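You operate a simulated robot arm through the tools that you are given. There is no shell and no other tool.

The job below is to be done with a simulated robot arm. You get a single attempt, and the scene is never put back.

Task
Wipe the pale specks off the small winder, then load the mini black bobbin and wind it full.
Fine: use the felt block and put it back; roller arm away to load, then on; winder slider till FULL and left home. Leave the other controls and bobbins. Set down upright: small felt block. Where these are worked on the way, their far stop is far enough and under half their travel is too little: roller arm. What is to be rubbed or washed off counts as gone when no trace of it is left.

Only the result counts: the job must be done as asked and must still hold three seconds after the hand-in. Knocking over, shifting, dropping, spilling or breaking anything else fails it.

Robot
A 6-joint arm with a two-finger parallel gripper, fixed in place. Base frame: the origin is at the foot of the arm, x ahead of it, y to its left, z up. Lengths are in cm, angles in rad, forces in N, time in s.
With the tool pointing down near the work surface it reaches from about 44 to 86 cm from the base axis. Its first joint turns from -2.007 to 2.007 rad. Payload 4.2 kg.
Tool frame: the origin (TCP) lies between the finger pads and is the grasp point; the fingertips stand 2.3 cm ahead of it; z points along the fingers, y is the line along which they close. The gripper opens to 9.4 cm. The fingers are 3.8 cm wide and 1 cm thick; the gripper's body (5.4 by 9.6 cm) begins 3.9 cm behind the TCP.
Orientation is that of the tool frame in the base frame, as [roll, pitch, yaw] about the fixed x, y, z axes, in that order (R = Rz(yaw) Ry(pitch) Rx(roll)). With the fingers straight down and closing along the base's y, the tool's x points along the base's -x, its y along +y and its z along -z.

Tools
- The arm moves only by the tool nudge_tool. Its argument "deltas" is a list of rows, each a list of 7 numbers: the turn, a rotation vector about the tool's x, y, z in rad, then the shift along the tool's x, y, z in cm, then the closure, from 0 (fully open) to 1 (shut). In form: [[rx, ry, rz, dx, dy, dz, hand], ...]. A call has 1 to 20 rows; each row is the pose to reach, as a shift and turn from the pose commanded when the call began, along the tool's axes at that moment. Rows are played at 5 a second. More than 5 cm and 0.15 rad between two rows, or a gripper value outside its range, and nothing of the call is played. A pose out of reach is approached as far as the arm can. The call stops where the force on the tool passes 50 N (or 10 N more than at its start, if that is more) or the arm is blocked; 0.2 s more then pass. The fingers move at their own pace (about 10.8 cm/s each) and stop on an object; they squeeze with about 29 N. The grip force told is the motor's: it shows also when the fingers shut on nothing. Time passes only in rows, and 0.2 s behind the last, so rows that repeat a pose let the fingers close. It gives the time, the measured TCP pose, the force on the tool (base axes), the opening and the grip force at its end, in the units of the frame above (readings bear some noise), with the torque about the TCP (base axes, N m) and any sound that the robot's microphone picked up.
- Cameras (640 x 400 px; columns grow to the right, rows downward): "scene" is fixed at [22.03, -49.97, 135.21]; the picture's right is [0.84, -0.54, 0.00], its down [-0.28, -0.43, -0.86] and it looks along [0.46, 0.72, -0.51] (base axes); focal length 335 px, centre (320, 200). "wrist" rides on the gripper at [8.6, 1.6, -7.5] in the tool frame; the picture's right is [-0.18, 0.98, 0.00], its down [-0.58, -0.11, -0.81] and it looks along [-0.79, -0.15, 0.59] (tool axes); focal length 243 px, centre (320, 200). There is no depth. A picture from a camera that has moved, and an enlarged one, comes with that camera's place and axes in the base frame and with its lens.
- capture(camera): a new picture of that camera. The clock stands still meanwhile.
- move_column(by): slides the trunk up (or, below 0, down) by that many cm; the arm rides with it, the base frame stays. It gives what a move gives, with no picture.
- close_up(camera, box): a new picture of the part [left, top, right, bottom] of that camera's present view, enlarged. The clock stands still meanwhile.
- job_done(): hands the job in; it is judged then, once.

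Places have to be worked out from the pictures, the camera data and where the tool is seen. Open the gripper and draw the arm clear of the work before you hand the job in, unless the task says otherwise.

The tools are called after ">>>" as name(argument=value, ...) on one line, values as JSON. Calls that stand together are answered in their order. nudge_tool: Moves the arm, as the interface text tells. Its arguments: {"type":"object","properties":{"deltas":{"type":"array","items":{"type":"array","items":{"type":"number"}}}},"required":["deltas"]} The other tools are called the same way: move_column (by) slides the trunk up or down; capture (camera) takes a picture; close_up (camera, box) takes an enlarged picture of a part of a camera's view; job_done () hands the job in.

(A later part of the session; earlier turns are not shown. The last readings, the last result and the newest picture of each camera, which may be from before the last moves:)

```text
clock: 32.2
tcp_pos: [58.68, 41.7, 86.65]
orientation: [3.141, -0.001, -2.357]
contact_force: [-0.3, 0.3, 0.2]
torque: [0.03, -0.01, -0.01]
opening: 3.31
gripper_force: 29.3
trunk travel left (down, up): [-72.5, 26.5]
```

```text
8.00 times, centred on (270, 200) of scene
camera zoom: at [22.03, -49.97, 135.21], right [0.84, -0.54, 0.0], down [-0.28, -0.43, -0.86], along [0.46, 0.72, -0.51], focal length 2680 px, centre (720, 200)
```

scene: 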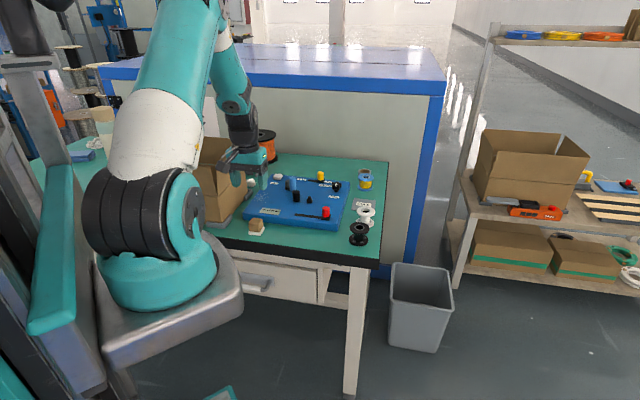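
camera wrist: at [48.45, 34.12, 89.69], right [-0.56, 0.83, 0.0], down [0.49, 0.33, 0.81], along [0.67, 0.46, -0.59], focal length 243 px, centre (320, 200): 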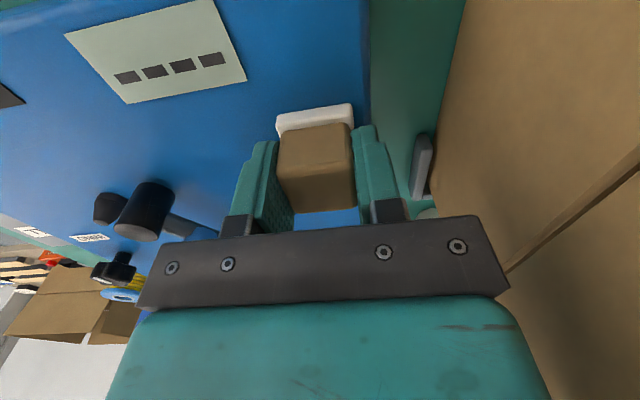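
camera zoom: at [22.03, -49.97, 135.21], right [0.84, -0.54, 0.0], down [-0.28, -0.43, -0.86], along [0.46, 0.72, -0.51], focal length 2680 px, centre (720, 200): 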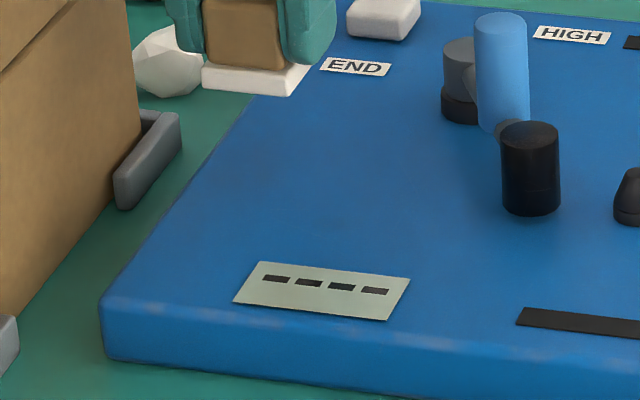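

The visible region is clean. I'll move back toward the put-back spot and check the far part of the patch on the way.

>>> nudge_tool(deltas=[[0, 0, 0, 3, 0, 0, 1], [0, 0, 0, 6, -0.5, 0, 1], [0, 0, 0, 9, -1.5, 0, 1], [0, 0, 0, 12, -2.5, 0, 1], [0, 0, 0, 15, -3.4, 0, 1], [0, 0, 0, 15.8, -3.6, 0, 1], [0, 0, 0, 15.8, -3.6, 0, 1]])

>>> close_up(camera="scene", box=[240, 165, 320, 215])

>>> close_up(camera="scene", box=[245, 180, 285, 205])

>>> capture(camera="wrist")

```text
clock: 33.8
tcp_pos: [50.06, 28.09, 86.41]
orientation: [-3.141, -0.001, -2.357]
contact_force: [-0.3, 0.3, -1.4]
torque: [0.01, 0.0, 0.04]
opening: 3.36
gripper_force: 29.1
trunk travel left (down, up): [-72.5, 26.5]
```

```text
8.00 times, centred on (280, 190) of scene
camera zoom: at [22.03, -49.97, 135.21], right [0.84, -0.54, 0.0], down [-0.28, -0.43, -0.86], along [0.46, 0.72, -0.51], focal length 2680 px, centre (640, 280)
```

zoom: 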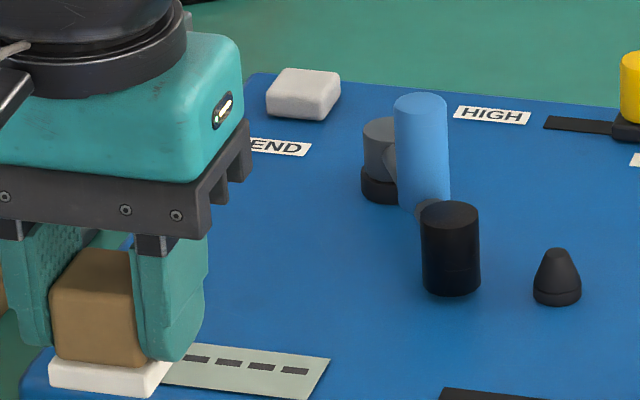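

```text
16.00 times, centred on (265, 192) of scene
camera zoom: at [22.03, -49.97, 135.21], right [0.84, -0.54, 0.0], down [-0.28, -0.43, -0.86], along [0.46, 0.72, -0.51], focal length 5360 px, centre (1200, 320)
```

zoom: 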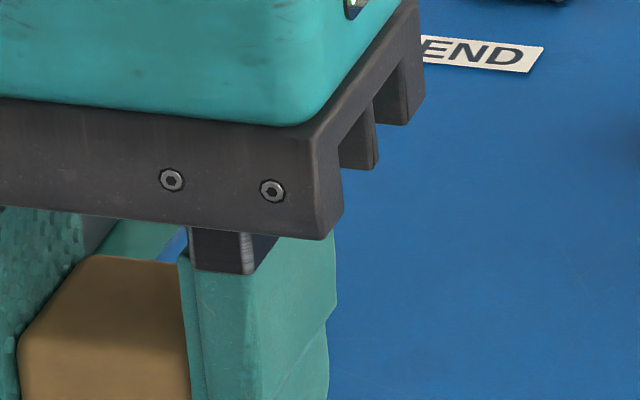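

```text
taken
camera wrist: at [42.65, 23.21, 93.83], right [-0.56, 0.83, 0.0], down [0.49, 0.33, 0.81], along [0.67, 0.46, -0.59], focal length 243 px, centre (320, 200)
```

wrist: 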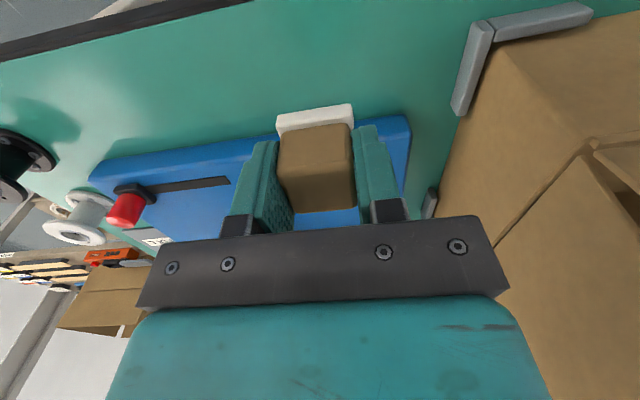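

The hand hides the patch from the scene camera, so I'll slide it along the front of the bench to the right for a clear check.

>>> nudge_tool(deltas=[[0, 0, 0, 0, -3, -1, 1], [0, 0, 0, 0, -7, -2, 1], [0, 0, 0, 0, -11, -2, 1], [0, 0, 0, 0, -12, -2, 1], [0, 0, 0, 0, -12, -2, 1]])

>>> close_up(camera="scene", box=[240, 165, 320, 215])

>>> close_up(camera="scene", box=[245, 180, 285, 205])

>>> close_up(camera="wrist", box=[350, 60, 510, 160])

```text
clock: 35.0
tcp_pos: [58.25, 19.5, 88.3]
orientation: [3.141, -0.001, -2.356]
contact_force: [0.1, 0.2, -0.4]
torque: [-0.02, 0.03, -0.01]
opening: 3.33
gripper_force: 28.8
trunk travel left (down, up): [-72.5, 26.5]
```

```text
8.00 times, centred on (280, 190) of scene
camera zoom: at [22.03, -49.97, 135.21], right [0.84, -0.54, 0.0], down [-0.28, -0.43, -0.86], along [0.46, 0.72, -0.51], focal length 2680 px, centre (640, 280)
```

zoom: 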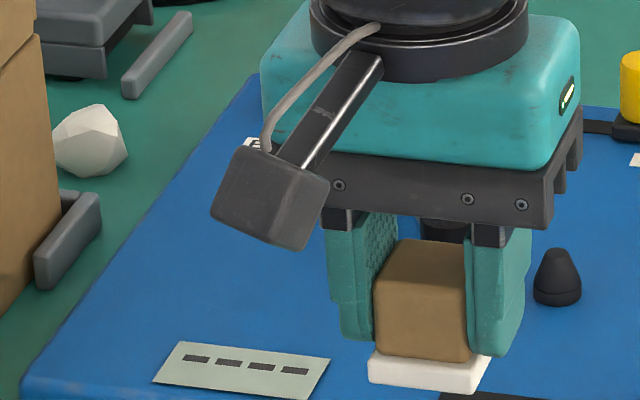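

```text
16.00 times, centred on (265, 192) of scene
camera zoom: at [22.03, -49.97, 135.21], right [0.84, -0.54, 0.0], down [-0.28, -0.43, -0.86], along [0.46, 0.72, -0.51], focal length 5360 px, centre (1200, 320)
```

zoom: 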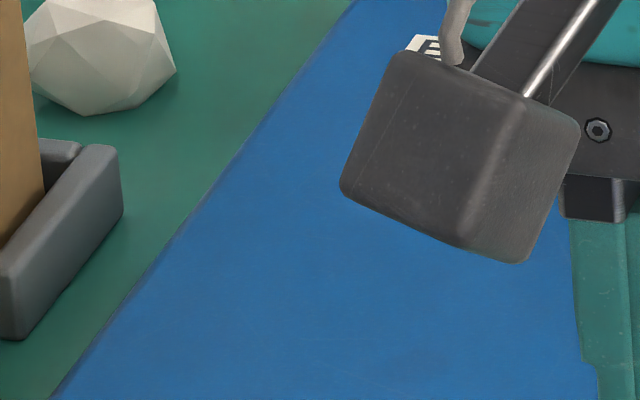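

```text
4.00 times, centred on (430, 110) of wrist
camera zoom: at [50.96, 14.66, 95.76], right [-0.56, 0.83, 0.0], down [0.49, 0.33, 0.81], along [0.67, 0.46, -0.59], focal length 970 px, centre (-120, 560)
```

zoom: 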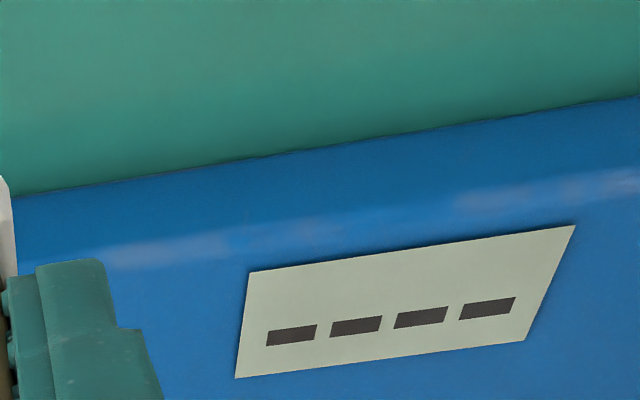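

The whole patch is clean across the views. Now I return the block: back over its spot (11.7 cm left) and down to just above the table.

>>> nudge_tool(deltas=[[0, 0, 0, 0.1, 4, 0, 1], [0, 0, 0, 0.2, 8, 0, 1], [0, 0, 0, 0.34, 11.7, 0, 1], [0, 0, 0, 0.34, 11.7, 3, 1], [0, 0, 0, 0.34, 11.7, 6, 1], [0, 0, 0, 0.34, 11.7, 7.5, 1], [0, 0, 0, 0.34, 11.7, 8.3, 1], [0, 0, 0, 0.34, 11.7, 8.3, 1]])

>>> close_up(camera="scene", box=[220, 190, 300, 240])

```text
clock: 36.8
tcp_pos: [49.93, 27.89, 80.0]
orientation: [3.141, 0.0, -2.358]
contact_force: [0.3, -0.4, -0.7]
torque: [0.05, -0.02, -0.01]
opening: 3.32
gripper_force: 28.5
trunk travel left (down, up): [-72.5, 26.5]
```

```text
8.00 times, centred on (260, 215) of scene
camera zoom: at [22.03, -49.97, 135.21], right [0.84, -0.54, 0.0], down [-0.28, -0.43, -0.86], along [0.46, 0.72, -0.51], focal length 2680 px, centre (800, 80)
```

zoom: 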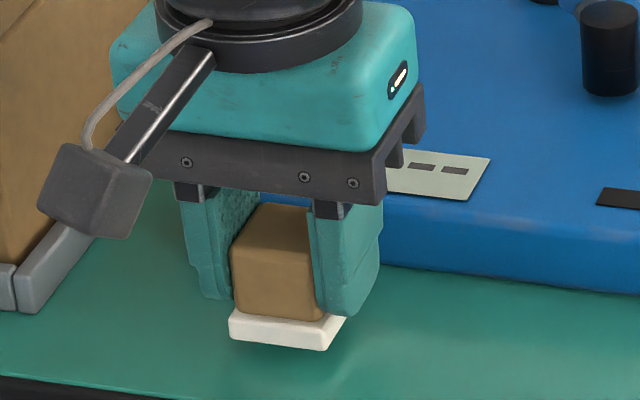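

About 0.6–0.7 cm gap remains by the picture. Lowering slowly.

>>> nudge_tool(deltas=[[0, 0, 0, 0, 0, 0.2, 1], [0, 0, 0, 0, 0, 0.4, 1], [0, 0, 0, 0, 0, 0.52, 1], [0, 0, 0, 0, 0, 0.52, 1]])

```text
clock: 37.8
tcp_pos: [49.95, 27.65, 79.62]
orientation: [3.142, -0.001, -2.358]
contact_force: [0.2, -0.8, -1.5]
torque: [-0.03, 0.01, 0.03]
opening: 3.33
gripper_force: 28.6
trunk travel left (down, up): [-72.5, 26.5]
```

>>> nudge_tool(deltas=[[0, 0, 0, 0, 0, 0.05, 1], [0, 0, 0, 0, 0, 0.1, 1], [0, 0, 0, 0, 0, 0.13, 1], [0, 0, 0, 0, 0, 0.13, 1]])

```text
clock: 38.8
tcp_pos: [50.0, 27.68, 79.56]
orientation: [-3.141, 0.001, -2.355]
contact_force: [-0.7, 0.5, -0.8]
torque: [0.03, -0.01, 0.01]
opening: 3.32
gripper_force: 28.9
trunk travel left (down, up): [-72.5, 26.5]
```

>>> nudge_tool(deltas=[[0, 0, 0, 0, 0, 0.05, 1], [0, 0, 0, 0, 0, 0.1, 1], [0, 0, 0, 0, 0, 0.1, 1]])

>>> close_up(camera="scene", box=[220, 190, 300, 240])

```text
clock: 39.6
tcp_pos: [49.88, 27.81, 79.44]
orientation: [-3.141, -0.001, -2.356]
contact_force: [0.2, 0.5, 0.3]
torque: [-0.01, 0.02, -0.04]
opening: 3.34
gripper_force: 29.5
trunk travel left (down, up): [-72.5, 26.5]
```

```text
8.00 times, centred on (260, 215) of scene
camera zoom: at [22.03, -49.97, 135.21], right [0.84, -0.54, 0.0], down [-0.28, -0.43, -0.86], along [0.46, 0.72, -0.51], focal length 2680 px, centre (800, 80)
```

zoom: 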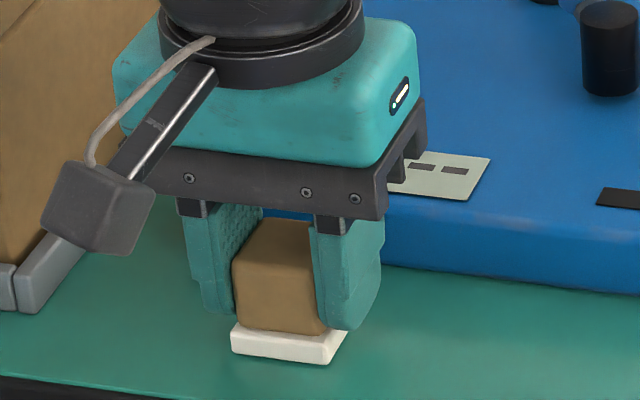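

Nearly seated (bottom edge 364 vs 367 px originally). One more small step.

>>> nudge_tool(deltas=[[0, 0, 0, 0, 0, 0.05, 1], [0, 0, 0, 0, 0, 0.09, 1], [0, 0, 0, 0, 0, 0.09, 1]])

```text
clock: 40.4
tcp_pos: [49.81, 27.79, 79.31]
orientation: [3.141, -0.002, -2.356]
contact_force: [-0.3, -1.1, 4.0]
torque: [-0.05, -0.04, -0.01]
opening: 3.32
gripper_force: 28.6
trunk travel left (down, up): [-72.5, 26.5]
```

Contact at ~4 N: the block is standing on the table. I'll open the fingers and rise straight up.

>>> nudge_tool(deltas=[[0, 0, 0, 0, 0, 0, 0.6], [0, 0, 0, 0, 0, 0, 0.4], [0, 0, 0, 0, 0, 0, 0.3], [0, 0, 0, 0, 0, 0, 0.3], [0, 0, 0, 0, 0, -1.5, 0.3], [0, 0, 0, 0, 0, -4, 0.3], [0, 0, 0, 0, 0, -7, 0.3], [0, 0, 0, 0, 0, -11, 0.3], [0, 0, 0, 0, 0, -11, 0.3]])

>>> close_up(camera="scene", box=[220, 190, 300, 240])

>>> capture(camera="wrist")

```text
clock: 42.4
tcp_pos: [49.74, 27.82, 90.48]
orientation: [3.14, 0.0, -2.356]
contact_force: [-0.7, 0.3, -0.6]
torque: [-0.05, -0.01, 0.01]
opening: 6.55
gripper_force: 0.0
trunk travel left (down, up): [-72.5, 26.5]
```

```text
8.00 times, centred on (260, 215) of scene
camera zoom: at [22.03, -49.97, 135.21], right [0.84, -0.54, 0.0], down [-0.28, -0.43, -0.86], along [0.46, 0.72, -0.51], focal length 2680 px, centre (800, 80)
```

zoom: 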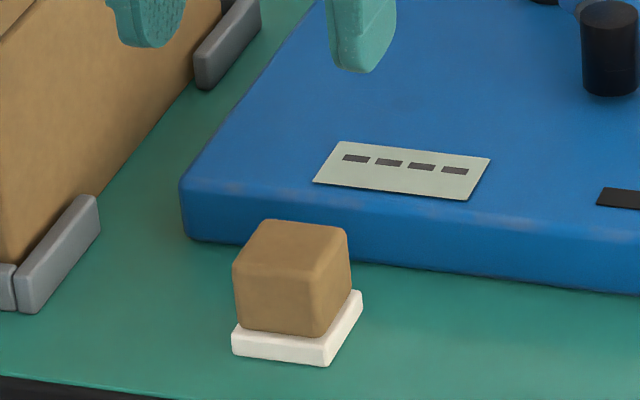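

```text
taken
camera wrist: at [42.41, 22.91, 97.92], right [-0.56, 0.83, 0.0], down [0.49, 0.33, 0.81], along [0.67, 0.46, -0.59], focal length 243 px, centre (320, 200)
```

wrist: 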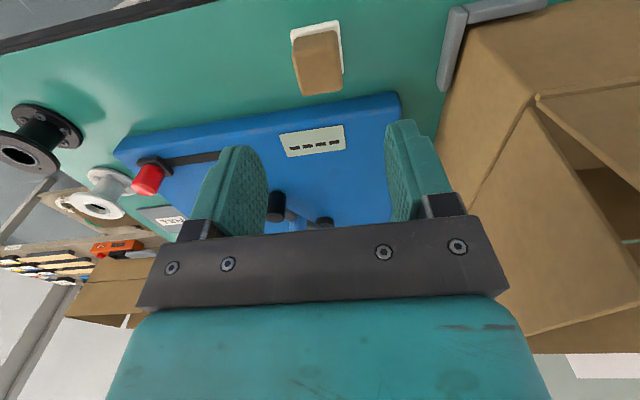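

The felt block is back upright on its original spot. Next the roller arm: I'll go above the blue handle (≈(66.8, 36.2)) and turn the tool so its closing line lies along the handle's swing direction (base x).

>>> nudge_tool(deltas=[[0, 0, 0, -3, -1, -1.5, 0.3], [0, 0, 0, -7, -2.4, -2.5, 0.3], [0, 0, 0, -11, -3.8, -2.5, 0.3], [0, 0, 0, -15, -5.2, -2.5, 0.3], [0, 0, 0, -18, -6.14, -2.5, 0.3], [0, 0, -0.13, -18, -6.14, -2.5, 0.3], [0, 0, -0.26, -18, -6.14, -2.5, 0.3], [0, 0, -0.39, -18, -6.14, -2.5, 0.4], [0, 0, -0.52, -18, -6.14, -2.5, 0.5], [0, 0, -0.65, -18, -6.14, -2.5, 0.57], [0, 0, -0.785, -18, -6.14, -2.5, 0.57], [0, 0, -0.785, -18, -6.14, -2.5, 0.57]])

>>> capture(camera="wrist")

>>> close_up(camera="scene", box=[250, 150, 350, 215])

```text
clock: 45.0
tcp_pos: [66.8, 36.04, 92.79]
orientation: [3.141, 0.001, -1.57]
contact_force: [-0.6, 0.8, -0.8]
torque: [0.01, 0.01, 0.03]
opening: 4.03
gripper_force: 0.1
trunk travel left (down, up): [-72.5, 26.5]
```

```text
taken
camera wrist: at [65.25, 27.45, 100.19], right [-0.98, 0.18, 0.0], down [0.11, 0.58, 0.81], along [0.15, 0.79, -0.59], focal length 243 px, centre (320, 200)
```

wrist: 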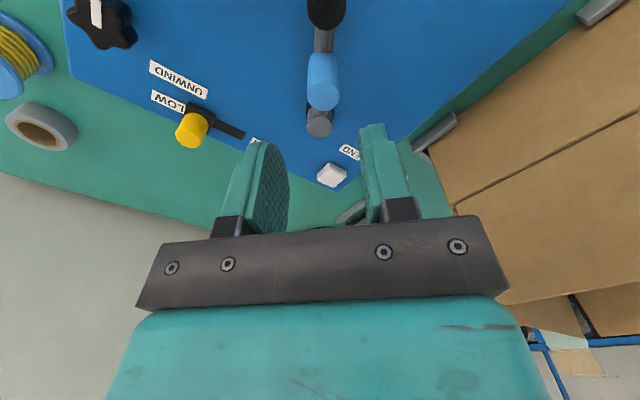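

```text
6.15 times, centred on (300, 182) of scene
camera zoom: at [22.03, -49.97, 135.21], right [0.84, -0.54, 0.0], down [-0.28, -0.43, -0.86], along [0.46, 0.72, -0.51], focal length 2062 px, centre (443, 308)
```

zoom: 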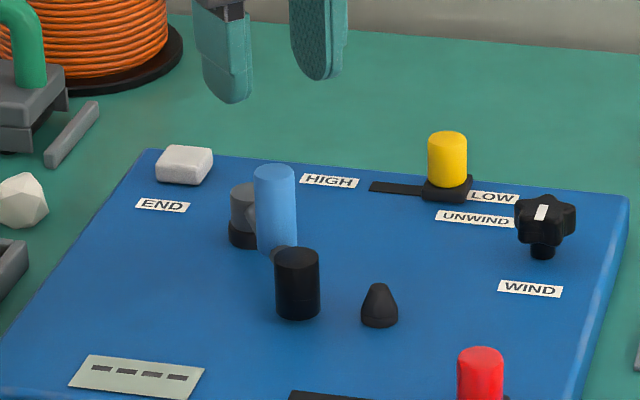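

The specks are gone in this unobstructed view too. Zooming on the roller arm from this closer angle.

>>> close_up(camera="wrist", box=[230, 0, 430, 140])

>>> close_up(camera="scene", box=[275, 165, 325, 205])

```text
2.86 times, centred on (330, 70) of wrist
camera zoom: at [65.25, 27.45, 100.19], right [-0.98, 0.18, 0.0], down [0.11, 0.58, 0.81], along [0.15, 0.79, -0.59], focal length 693 px, centre (291, 571)
```

zoom: 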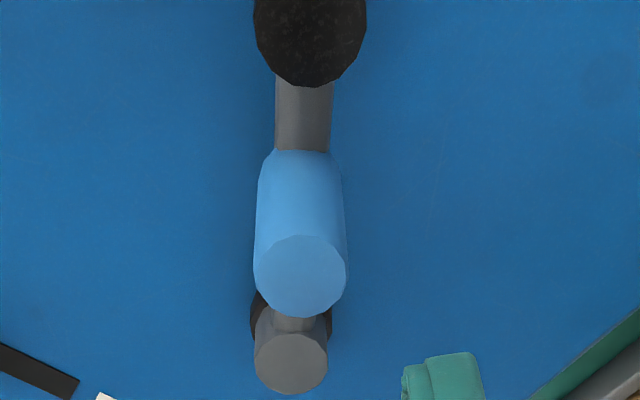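

```text
10.00 times, centred on (300, 185) of scene
camera zoom: at [22.03, -49.97, 135.21], right [0.84, -0.54, 0.0], down [-0.28, -0.43, -0.86], along [0.46, 0.72, -0.51], focal length 3350 px, centre (520, 350)
```

zoom: 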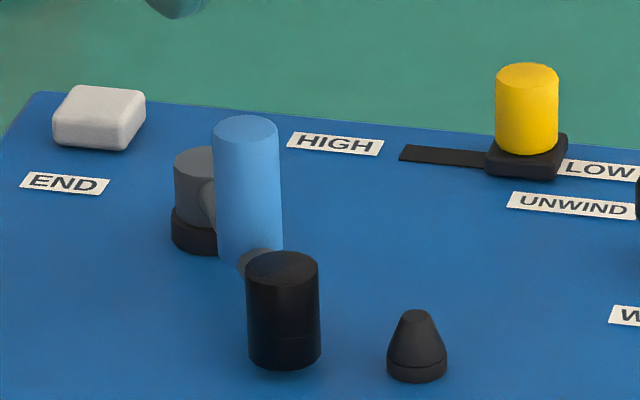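

Refined arm geometry: handle top (66.6, 35.8, ~85.8), pivot (67.7, 40.8), roller (65.75, 32.2). I'll lower the open fingers as a fork around the handle (TCP z≈84.8, tips above the link).

>>> nudge_tool(deltas=[[0, 0, 0, 0.24, 0.2, 2, 0.57], [0, 0, 0, 0.24, 0.2, 4, 0.57], [0, 0, 0, 0.24, 0.2, 5, 0.57], [0, 0, 0, 0.24, 0.2, 5, 0.57]])

>>> capture(camera="wrist")

>>> close_up(camera="scene", box=[260, 140, 340, 205])

```text
clock: 46.0
tcp_pos: [66.86, 35.71, 87.8]
orientation: [-3.14, 0.0, -1.571]
contact_force: [0.8, -0.6, -0.1]
torque: [-0.04, 0.0, 0.03]
opening: 4.08
gripper_force: 0.1
trunk travel left (down, up): [-72.5, 26.5]
```

```text
taken
camera wrist: at [65.06, 27.14, 95.22], right [-0.98, 0.18, 0.0], down [0.11, 0.58, 0.81], along [0.15, 0.79, -0.59], focal length 243 px, centre (320, 200)
```

wrist: 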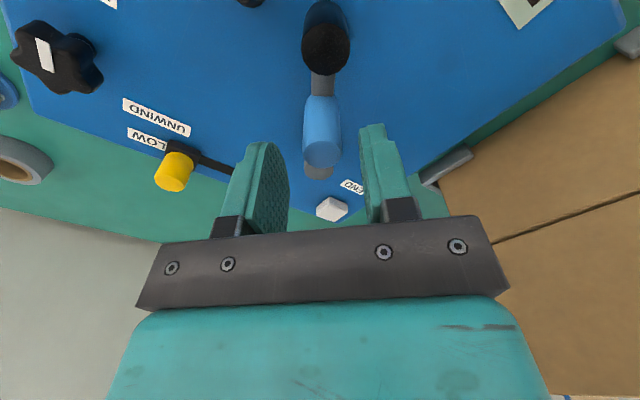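

```text
6.15 times, centred on (300, 172) of scene
camera zoom: at [22.03, -49.97, 135.21], right [0.84, -0.54, 0.0], down [-0.28, -0.43, -0.86], along [0.46, 0.72, -0.51], focal length 2062 px, centre (443, 369)
```

zoom: 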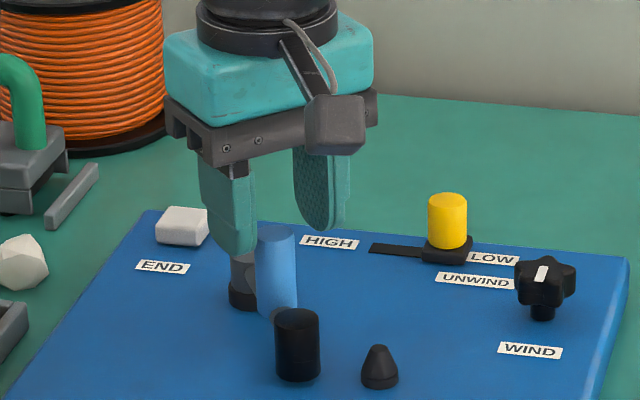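

The handle is centred between the fingers. Descending the last 3 cm.

>>> nudge_tool(deltas=[[0, 0, 0, 0, 0, 1, 0.57], [0, 0, 0, 0, 0, 2, 0.57], [0, 0, 0, 0, 0, 3, 0.57], [0, 0, 0, 0, 0, 3, 0.57]])

>>> capture(camera="wrist")

>>> close_up(camera="scene", box=[260, 140, 340, 205])

```text
clock: 47.0
tcp_pos: [66.63, 35.83, 84.82]
orientation: [-3.14, -0.001, -1.571]
contact_force: [-0.1, 0.9, -0.3]
torque: [0.0, -0.01, 0.01]
opening: 4.04
gripper_force: 0.1
trunk travel left (down, up): [-72.5, 26.5]
```

```text
taken
camera wrist: at [64.94, 27.23, 92.24], right [-0.98, 0.18, 0.0], down [0.11, 0.58, 0.81], along [0.15, 0.79, -0.59], focal length 243 px, centre (320, 200)
```

wrist: 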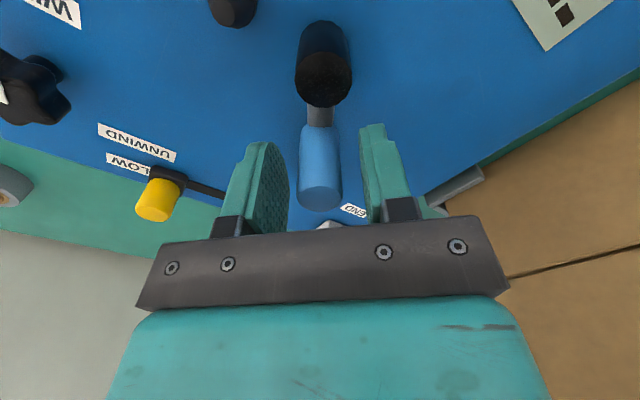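

```text
6.15 times, centred on (300, 172) of scene
camera zoom: at [22.03, -49.97, 135.21], right [0.84, -0.54, 0.0], down [-0.28, -0.43, -0.86], along [0.46, 0.72, -0.51], focal length 2062 px, centre (443, 369)
```

zoom: 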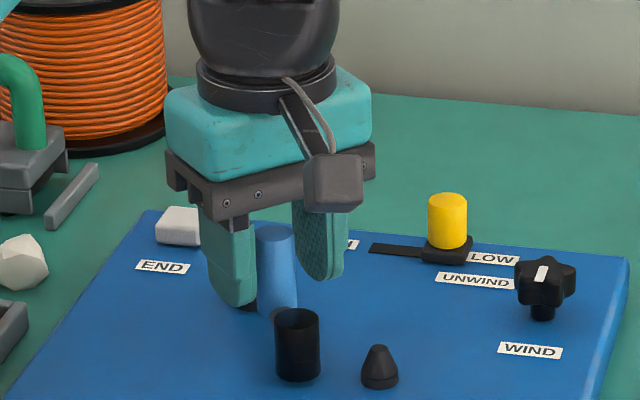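

The fork sits around the handle without touching. Now I push it "away" (handle toward -x, clockwise about the pivot), turning the tool with the arc, the first ~24° and check.

>>> nudge_tool(deltas=[[0, 0, 0.07, -0.1, 0.34, 0, 0.57], [0, 0, 0.14, -0.2, 0.69, 0, 0.57], [0, 0, 0.21, -0.34, 1.02, 0, 0.57], [0, 0, 0.28, -0.5, 1.34, 0, 0.57], [0, 0, 0.35, -0.68, 1.65, 0, 0.57], [0, 0, 0.42, -0.88, 1.94, 0, 0.57]])

>>> capture(camera="wrist")

>>> close_up(camera="scene", box=[260, 140, 340, 205])

```text
clock: 48.4
tcp_pos: [64.79, 36.78, 84.58]
orientation: [-3.141, 0.0, -1.993]
contact_force: [0.8, -0.5, -0.2]
torque: [0.0, 0.01, -0.01]
opening: 4.05
gripper_force: 0.4
trunk travel left (down, up): [-72.5, 26.5]
```

```text
taken
camera wrist: at [59.67, 29.51, 92.16], right [-0.82, 0.57, 0.0], down [0.34, 0.49, 0.81], along [0.46, 0.66, -0.59], focal length 243 px, centre (320, 200)
```

wrist: 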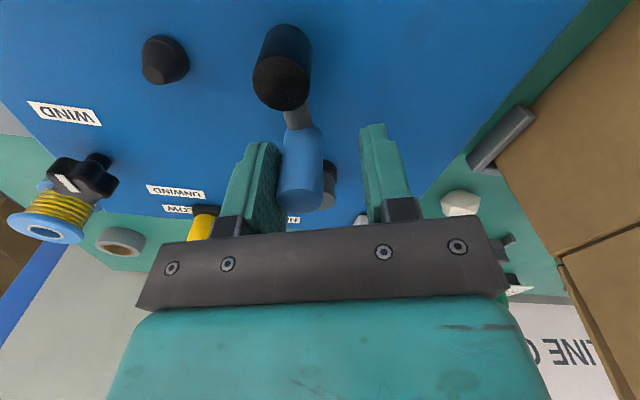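

```text
6.15 times, centred on (300, 172) of scene
camera zoom: at [22.03, -49.97, 135.21], right [0.84, -0.54, 0.0], down [-0.28, -0.43, -0.86], along [0.46, 0.72, -0.51], focal length 2062 px, centre (443, 369)
```

zoom: 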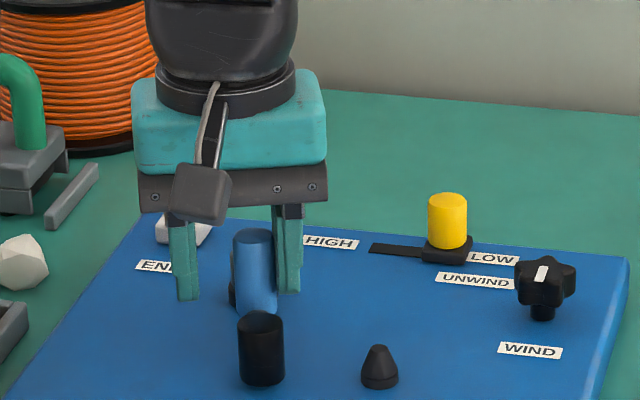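

The arm swings freely away from the spindle. Continuing the arc another 20° and checking force for the stop.

>>> nudge_tool(deltas=[[0, 0, 0.07, -0.1, 0.34, 0, 0.57], [0, 0, 0.14, -0.2, 0.69, 0, 0.57], [0, 0, 0.21, -0.34, 1.02, 0, 0.57], [0, 0, 0.28, -0.5, 1.34, 0, 0.57], [0, 0, 0.35, -0.68, 1.65, 0, 0.57]])

>>> close_up(camera="scene", box=[260, 140, 340, 205])

```text
clock: 49.6
tcp_pos: [63.67, 38.02, 84.94]
orientation: [3.141, -0.001, -2.342]
contact_force: [0.5, 0.3, 0.9]
torque: [-0.02, -0.05, 0.02]
opening: 4.07
gripper_force: 0.4
trunk travel left (down, up): [-72.5, 26.5]
```

```text
6.15 times, centred on (300, 172) of scene
camera zoom: at [22.03, -49.97, 135.21], right [0.84, -0.54, 0.0], down [-0.28, -0.43, -0.86], along [0.46, 0.72, -0.51], focal length 2062 px, centre (443, 369)
```

zoom: 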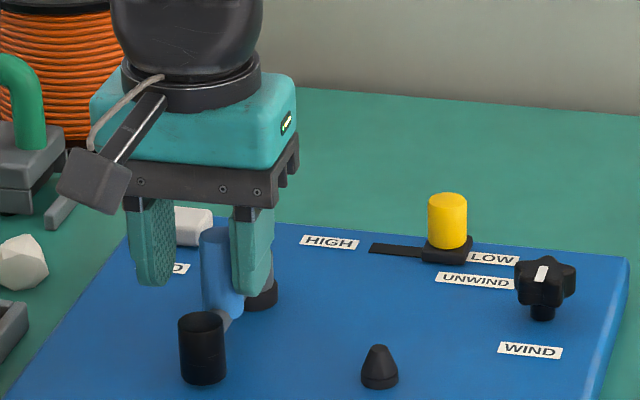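

Still free. Another 20° with checks.

>>> nudge_tool(deltas=[[0, 0, 0.07, -0.1, 0.34, 0, 0.57], [0, 0, 0.14, -0.2, 0.69, 0, 0.57], [0, 0, 0.21, -0.34, 1.02, 0, 0.57], [0, 0, 0.28, -0.5, 1.34, 0, 0.57], [0, 0, 0.35, -0.68, 1.65, 0, 0.57]])

>>> close_up(camera="scene", box=[250, 140, 330, 205])

>>> capture(camera="wrist")

```text
clock: 50.8
tcp_pos: [62.8, 39.86, 84.65]
orientation: [3.141, 0.0, -2.694]
contact_force: [-0.3, -0.9, 0.0]
torque: [0.01, -0.02, 0.0]
opening: 4.05
gripper_force: 0.6
trunk travel left (down, up): [-72.5, 26.5]
```

```text
6.15 times, centred on (290, 172) of scene
camera zoom: at [22.03, -49.97, 135.21], right [0.84, -0.54, 0.0], down [-0.28, -0.43, -0.86], along [0.46, 0.72, -0.51], focal length 2062 px, centre (505, 369)
```

zoom: 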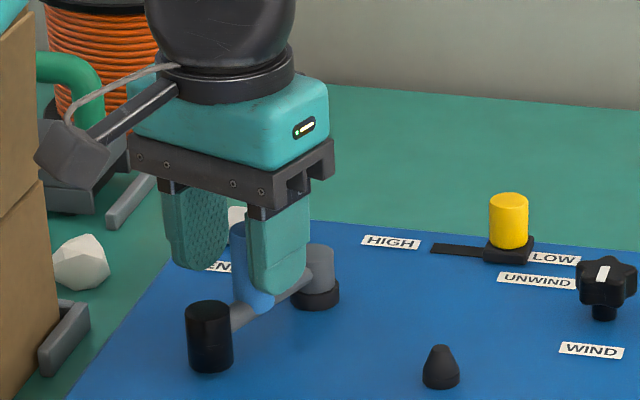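

```text
taken
camera wrist: at [54.27, 37.54, 92.23], right [-0.26, 0.97, 0.0], down [0.57, 0.15, 0.81], along [0.78, 0.21, -0.59], focal length 243 px, centre (320, 200)
```

wrist: 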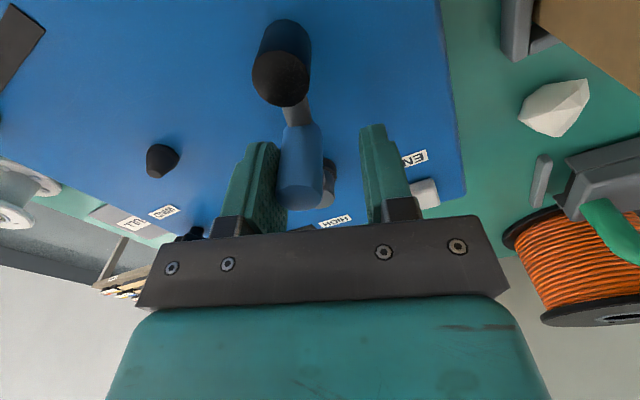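

Arm swung about 55° with no stop yet. Continuing toward the far stop, another 20°.

>>> nudge_tool(deltas=[[0, 0, 0.07, -0.1, 0.34, 0, 0.57], [0, 0, 0.14, -0.2, 0.69, 0, 0.57], [0, 0, 0.21, -0.34, 1.02, 0, 0.57], [0, 0, 0.28, -0.5, 1.34, 0, 0.57], [0, 0, 0.35, -0.68, 1.65, 0, 0.57]])

>>> close_up(camera="scene", box=[250, 140, 330, 205])

>>> capture(camera="wrist")

```text
clock: 52.0
tcp_pos: [63.11, 40.97, 84.81]
orientation: [-3.141, -0.003, -3.05]
contact_force: [19.8, -45.3, 3.0]
torque: [-0.09, 0.11, 0.64]
opening: 6.06
gripper_force: 22.6
trunk travel left (down, up): [-72.5, 26.5]
```

```text
6.15 times, centred on (290, 172) of scene
camera zoom: at [22.03, -49.97, 135.21], right [0.84, -0.54, 0.0], down [-0.28, -0.43, -0.86], along [0.46, 0.72, -0.51], focal length 2062 px, centre (505, 369)
```

zoom: 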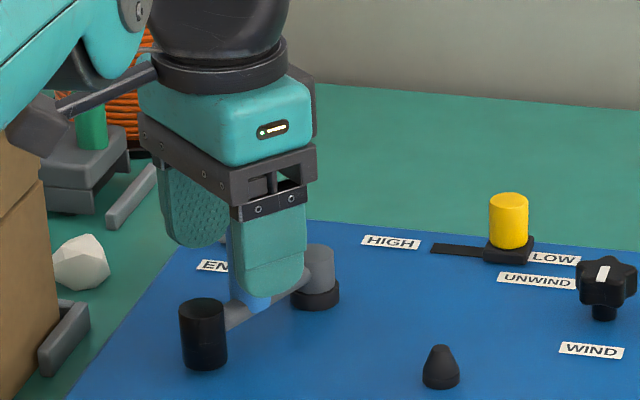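

```text
taken
camera wrist: at [54.33, 41.96, 92.16], right [0.1, 1.0, 0.0], down [0.59, -0.05, 0.8], along [0.8, -0.08, -0.59], focal length 243 px, centre (320, 200)
```

wrist: 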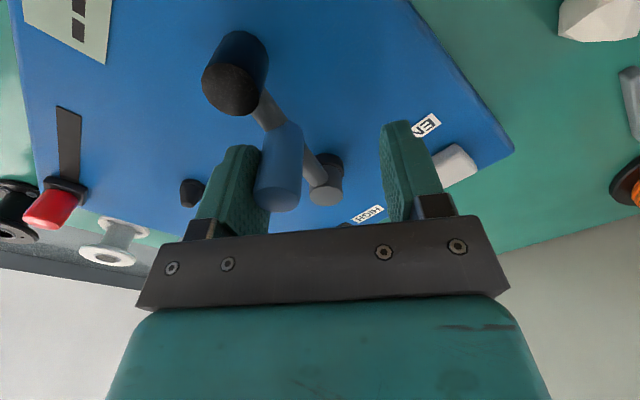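

Force rose to ~49 N and the roller stopped: that is the far stop. I'll back off the fork along the arc to unload, without touching the other side, then rise clear.

>>> nudge_tool(deltas=[[0, 0, -0.07, 0.06, -0.35, 0, 0.57], [0, 0, -0.14, 0.1, -0.7, 0, 0.57], [0, 0, -0.21, 0.12, -1.06, 0, 0.57], [0, 0, -0.28, 0.11, -1.35, 0, 0.57], [0, 0, -0.28, 0.11, -1.35, 0, 0.57]])

>>> capture(camera="wrist")

>>> close_up(camera="scene", box=[250, 140, 330, 205])

```text
clock: 53.2
tcp_pos: [62.65, 40.11, 84.9]
orientation: [3.141, 0.003, -2.761]
contact_force: [-0.1, -8.0, 0.3]
torque: [-0.21, -0.03, -0.09]
opening: 4.35
gripper_force: 3.9
trunk travel left (down, up): [-72.5, 26.5]
```

```text
taken
camera wrist: at [53.95, 38.42, 92.34], right [-0.2, 0.98, 0.0], down [0.58, 0.11, 0.81], along [0.79, 0.16, -0.59], focal length 243 px, centre (320, 200)
```

wrist: 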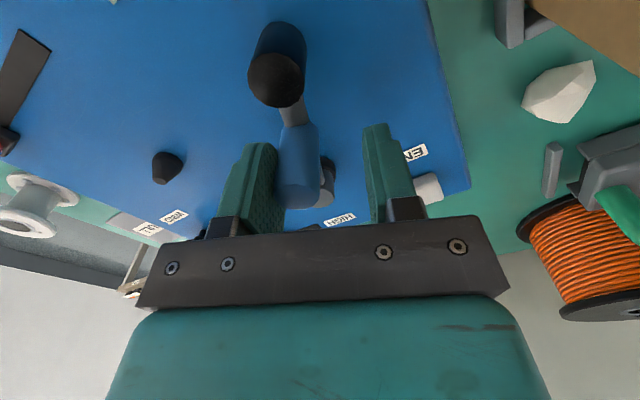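

```text
6.15 times, centred on (290, 172) of scene
camera zoom: at [22.03, -49.97, 135.21], right [0.84, -0.54, 0.0], down [-0.28, -0.43, -0.86], along [0.46, 0.72, -0.51], focal length 2062 px, centre (505, 369)
```

zoom: 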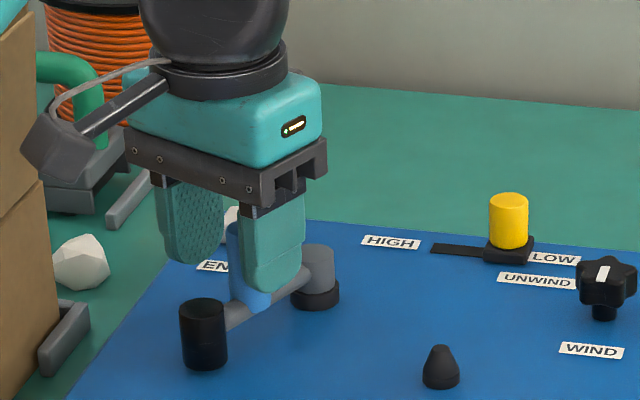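

Still a light 8 N push on the handle. Back off 0.6 cm more, then rise 6 cm straight up.

>>> nudge_tool(deltas=[[0, 0, 0, 0, -0.3, 0, 0.57], [0, 0, 0, 0, -0.7, 0, 0.57], [0, 0, 0, 0, -0.7, 0, 0.57]])

>>> capture(camera="wrist")

```text
clock: 54.0
tcp_pos: [62.97, 39.61, 84.9]
orientation: [3.141, 0.0, -2.76]
contact_force: [0.6, -1.1, -0.1]
torque: [0.03, 0.01, 0.01]
opening: 4.04
gripper_force: 0.0
trunk travel left (down, up): [-72.5, 26.5]
```

```text
taken
camera wrist: at [54.27, 37.82, 92.32], right [-0.19, 0.98, 0.0], down [0.58, 0.11, 0.81], along [0.79, 0.16, -0.59], focal length 243 px, centre (320, 200)
```

wrist: 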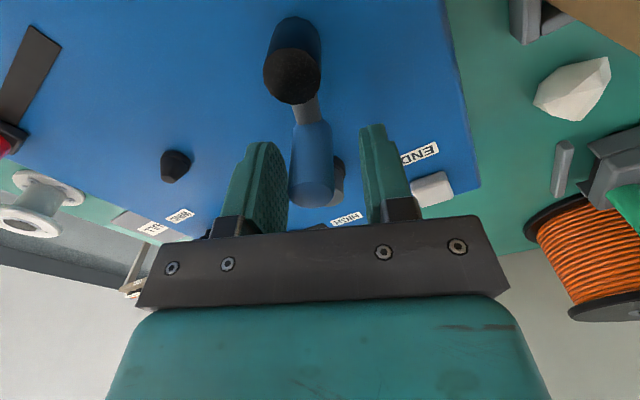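

The fork is free (force ~0). Rising 8 cm and squaring the tool back to the winder's axes (yaw -2.356).

>>> nudge_tool(deltas=[[0, 0, 0, 0, 0, -2, 0.57], [0, 0, 0, 0, 0, -5, 0.57], [0, 0, 0, 0, 0, -8.5, 0.57], [0, 0, -0.13, 0, 0, -8.5, 0.57], [0, 0, -0.26, 0, 0, -8.5, 0.4], [0, 0, -0.404, 0, 0, -8.5, 0.2], [0, 0, -0.404, 0, 0, -8.5, 0.2]])

>>> close_up(camera="scene", box=[240, 140, 340, 210])

```text
clock: 55.6
tcp_pos: [63.02, 39.38, 93.3]
orientation: [-3.141, -0.001, -2.356]
contact_force: [-0.1, 0.2, -0.3]
torque: [0.03, 0.01, 0.01]
opening: 7.53
gripper_force: 0.0
trunk travel left (down, up): [-72.5, 26.5]
```

```text
5.71 times, centred on (290, 175) of scene
camera zoom: at [22.03, -49.97, 135.21], right [0.84, -0.54, 0.0], down [-0.28, -0.43, -0.86], along [0.46, 0.72, -0.51], focal length 1914 px, centre (491, 343)
```

zoom: 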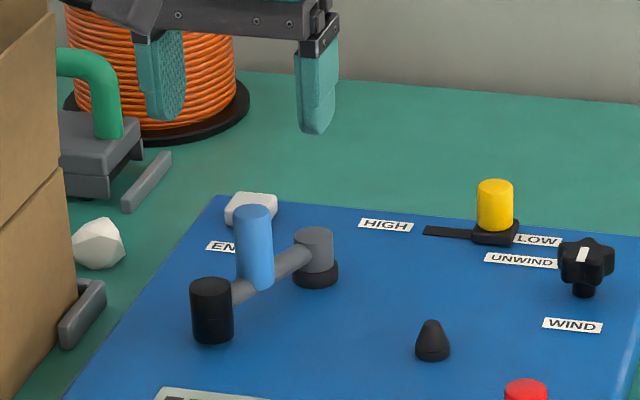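

The roller arm stays parked away. Now moving over the black bobbin at about (72.6, 8.2), keeping z≈93.

>>> nudge_tool(deltas=[[0, 0, 0, 2, -3.6, 0, 0.2], [0, 0, 0, 4, -7.4, 0, 0.2], [0, 0, 0, 6, -11.2, 0, 0.2], [0, 0, 0, 8, -15, 0, 0.2], [0, 0, 0, 10, -18.8, 0, 0.2], [0, 0, 0, 12, -22.6, 0, 0.2], [0, 0, 0, 14, -26.4, 0, 0.2], [0, 0, 0, 15.27, -28.8, 0, 0.2], [0, 0, 0, 15.27, -28.8, 0, 0.2]])

>>> capture(camera="wrist")

>>> close_up(camera="scene", box=[310, 180, 410, 260])

```text
clock: 57.6
tcp_pos: [72.62, 8.37, 93.29]
orientation: [3.142, 0.0, -2.356]
contact_force: [0.1, -0.8, 0.5]
torque: [0.0, 0.05, 0.0]
opening: 7.53
gripper_force: 0.1
trunk travel left (down, up): [-72.5, 26.5]
```

```text
taken
camera wrist: at [65.22, 3.51, 100.79], right [-0.56, 0.83, 0.0], down [0.49, 0.33, 0.81], along [0.67, 0.46, -0.59], focal length 243 px, centre (320, 200)
```

wrist: 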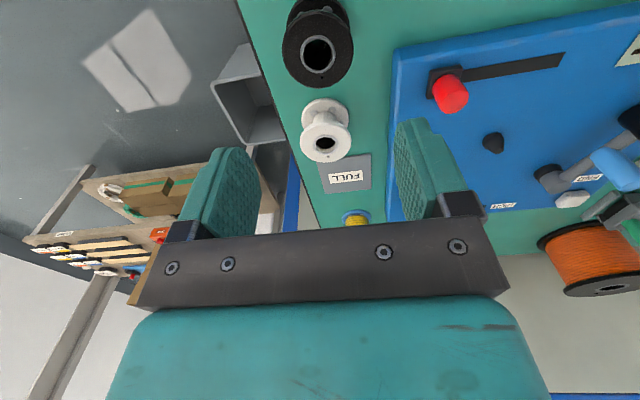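

```text
5.00 times, centred on (360, 220) of scene
camera zoom: at [22.03, -49.97, 135.21], right [0.84, -0.54, 0.0], down [-0.28, -0.43, -0.86], along [0.46, 0.72, -0.51], focal length 1675 px, centre (120, 100)
```

zoom: 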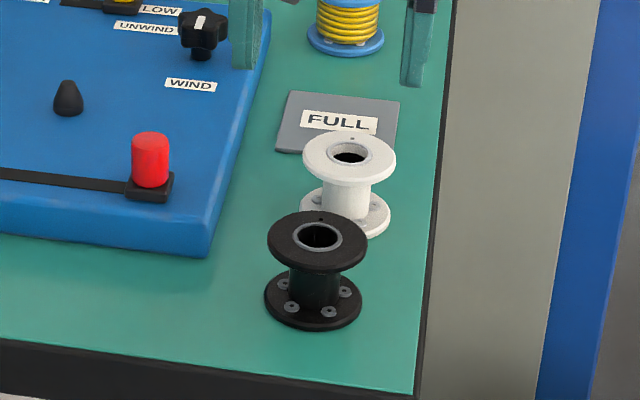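

Zooming on the bobbin for accurate centre and height.

>>> close_up(camera="wrist", box=[250, 0, 410, 100])

>>> close_up(camera="scene", box=[340, 210, 400, 250])

```text
4.00 times, centred on (330, 50) of wrist
camera zoom: at [65.22, 3.51, 100.79], right [-0.56, 0.83, 0.0], down [0.49, 0.33, 0.81], along [0.67, 0.46, -0.59], focal length 970 px, centre (280, 800)
```

zoom: 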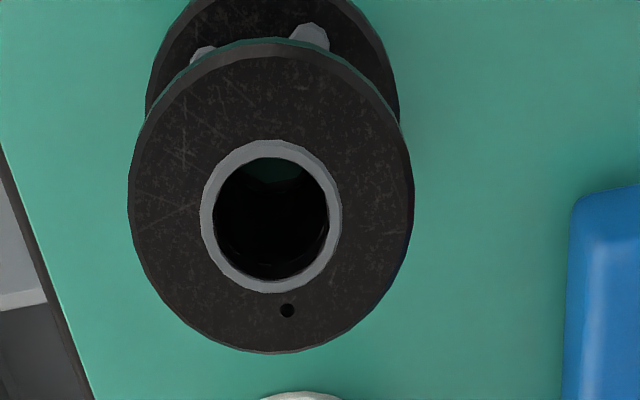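

```text
10.00 times, centred on (370, 230) of scene
camera zoom: at [22.03, -49.97, 135.21], right [0.84, -0.54, 0.0], down [-0.28, -0.43, -0.86], along [0.46, 0.72, -0.51], focal length 3350 px, centre (-180, -100)
```

zoom: 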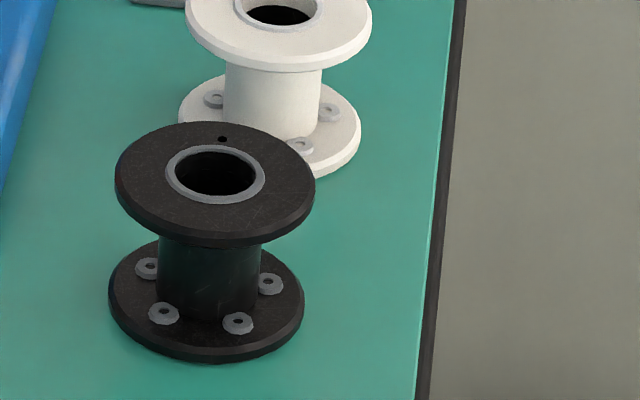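

Bobbin centre estimates agree on about (72.6, 8.4) with top at z≈80.1. Descend to just above the flange and check alignment.

>>> nudge_tool(deltas=[[0, 0, 0, 0, 0, 3, 0.2], [0, 0, 0, 0, 0, 6, 0.2], [0, 0, 0, 0, 0, 9, 0.2], [0, 0, 0, 0, 0, 9.2, 0.15], [0, 0, 0, 0, 0, 9.2, 0.15]])

>>> capture(camera="wrist")

>>> close_up(camera="scene", box=[310, 180, 410, 260])

```text
clock: 58.8
tcp_pos: [72.68, 8.38, 83.94]
orientation: [-3.141, 0.001, -2.358]
contact_force: [0.2, -0.8, 0.5]
torque: [0.0, 0.0, -0.02]
opening: 7.97
gripper_force: 0.1
trunk travel left (down, up): [-72.5, 26.5]
```

```text
taken
camera wrist: at [65.3, 3.36, 91.36], right [-0.56, 0.83, 0.0], down [0.49, 0.33, 0.81], along [0.67, 0.45, -0.59], focal length 243 px, centre (320, 200)
```

wrist: 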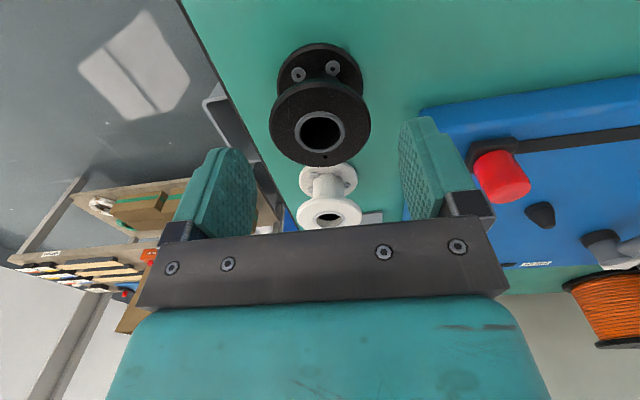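

```text
5.00 times, centred on (360, 220) of scene
camera zoom: at [22.03, -49.97, 135.21], right [0.84, -0.54, 0.0], down [-0.28, -0.43, -0.86], along [0.46, 0.72, -0.51], focal length 1675 px, centre (120, 100)
```

zoom: 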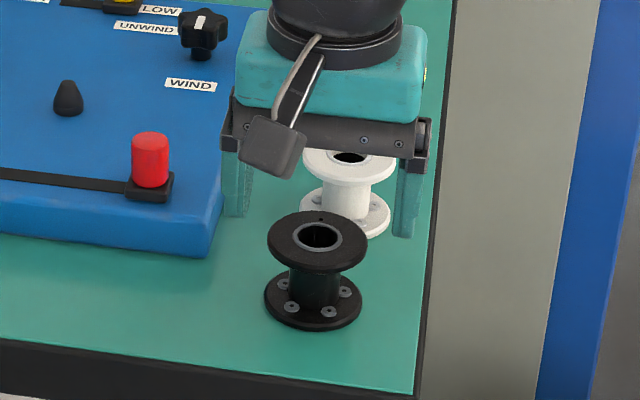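

The bobbin is centred under the TCP to about 0.1 cm. Descend to TCP z≈79.2 (tips ~0.9 cm above the table) with the fingers either side of the flanges.

>>> nudge_tool(deltas=[[0, 0, 0, 0, 0, 1.5, 0.15], [0, 0, 0, 0, 0, 3, 0.15], [0, 0, 0, 0, 0, 4, 0.15], [0, 0, 0, 0, 0, 4.7, 0.15], [0, 0, 0, 0, 0, 4.7, 0.15]])

>>> capture(camera="wrist")

>>> close_up(camera="scene", box=[320, 190, 400, 250])

```text
clock: 60.0
tcp_pos: [72.68, 8.24, 79.21]
orientation: [-3.141, -0.001, -2.359]
contact_force: [0.3, 1.3, -0.4]
torque: [0.01, 0.01, -0.01]
opening: 8.0
gripper_force: 0.0
trunk travel left (down, up): [-72.5, 26.5]
```

```text
taken
camera wrist: at [65.34, 3.28, 86.64], right [-0.56, 0.83, 0.0], down [0.49, 0.33, 0.81], along [0.67, 0.45, -0.59], focal length 243 px, centre (320, 200)
```

wrist: 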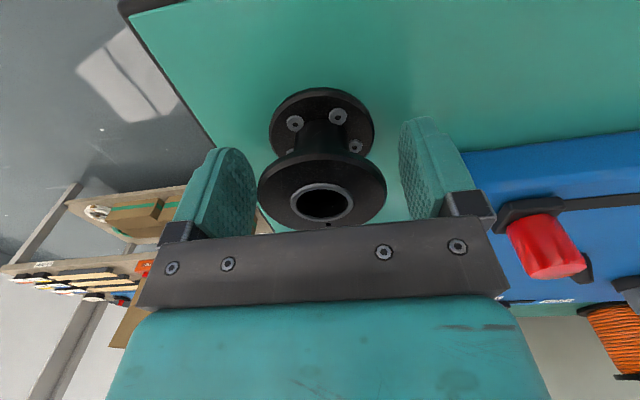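

```text
6.67 times, centred on (360, 220) of scene
camera zoom: at [22.03, -49.97, 135.21], right [0.84, -0.54, 0.0], down [-0.28, -0.43, -0.86], along [0.46, 0.72, -0.51], focal length 2233 px, centre (53, 67)
```

zoom: 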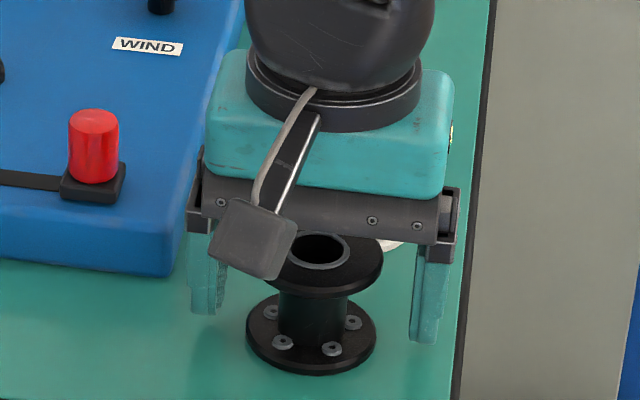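

Fingers straddle the bobbin symmetrically. Closing on it.

>>> nudge_tool(deltas=[[0, 0, 0, -0.2, 0, 0, 0.2], [0, 0, 0, -0.2, 0, 0, 0.35], [0, 0, 0, -0.2, 0, 0, 0.6], [0, 0, 0, -0.2, 0, 0, 1], [0, 0, 0, -0.2, 0, 0, 1], [0, 0, 0, -0.2, 0, 0, 1]])

>>> capture(camera="wrist")

>>> close_up(camera="scene", box=[320, 190, 400, 250])

```text
clock: 61.4
tcp_pos: [72.93, 8.26, 79.24]
orientation: [3.141, 0.0, -2.357]
contact_force: [0.3, -0.2, 0.0]
torque: [-0.01, 0.02, 0.0]
opening: 5.47
gripper_force: 28.5
trunk travel left (down, up): [-72.5, 26.5]
```

```text
taken
camera wrist: at [65.48, 3.47, 86.69], right [-0.56, 0.83, 0.0], down [0.49, 0.33, 0.81], along [0.67, 0.45, -0.59], focal length 243 px, centre (320, 200)
```

wrist: 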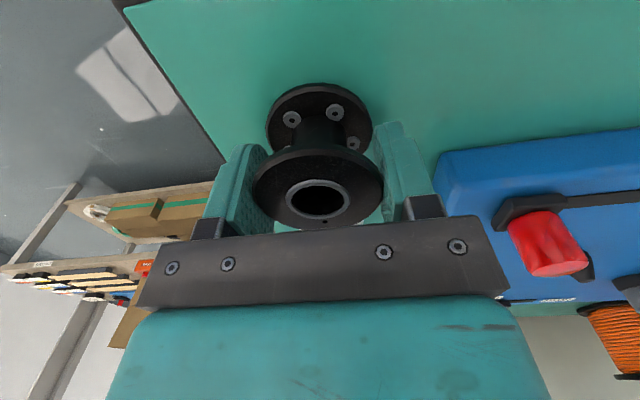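

```text
6.67 times, centred on (360, 220) of scene
camera zoom: at [22.03, -49.97, 135.21], right [0.84, -0.54, 0.0], down [-0.28, -0.43, -0.86], along [0.46, 0.72, -0.51], focal length 2233 px, centre (53, 67)
```

zoom: 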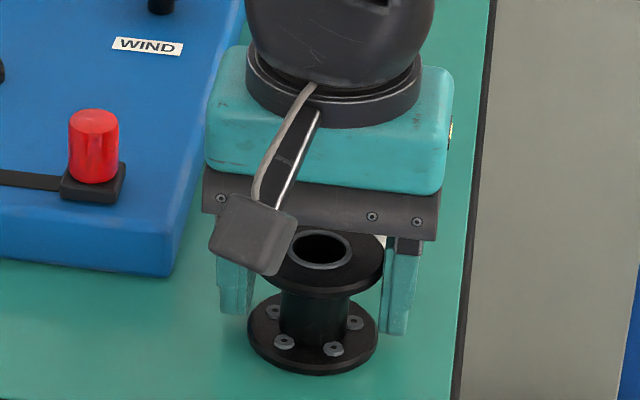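

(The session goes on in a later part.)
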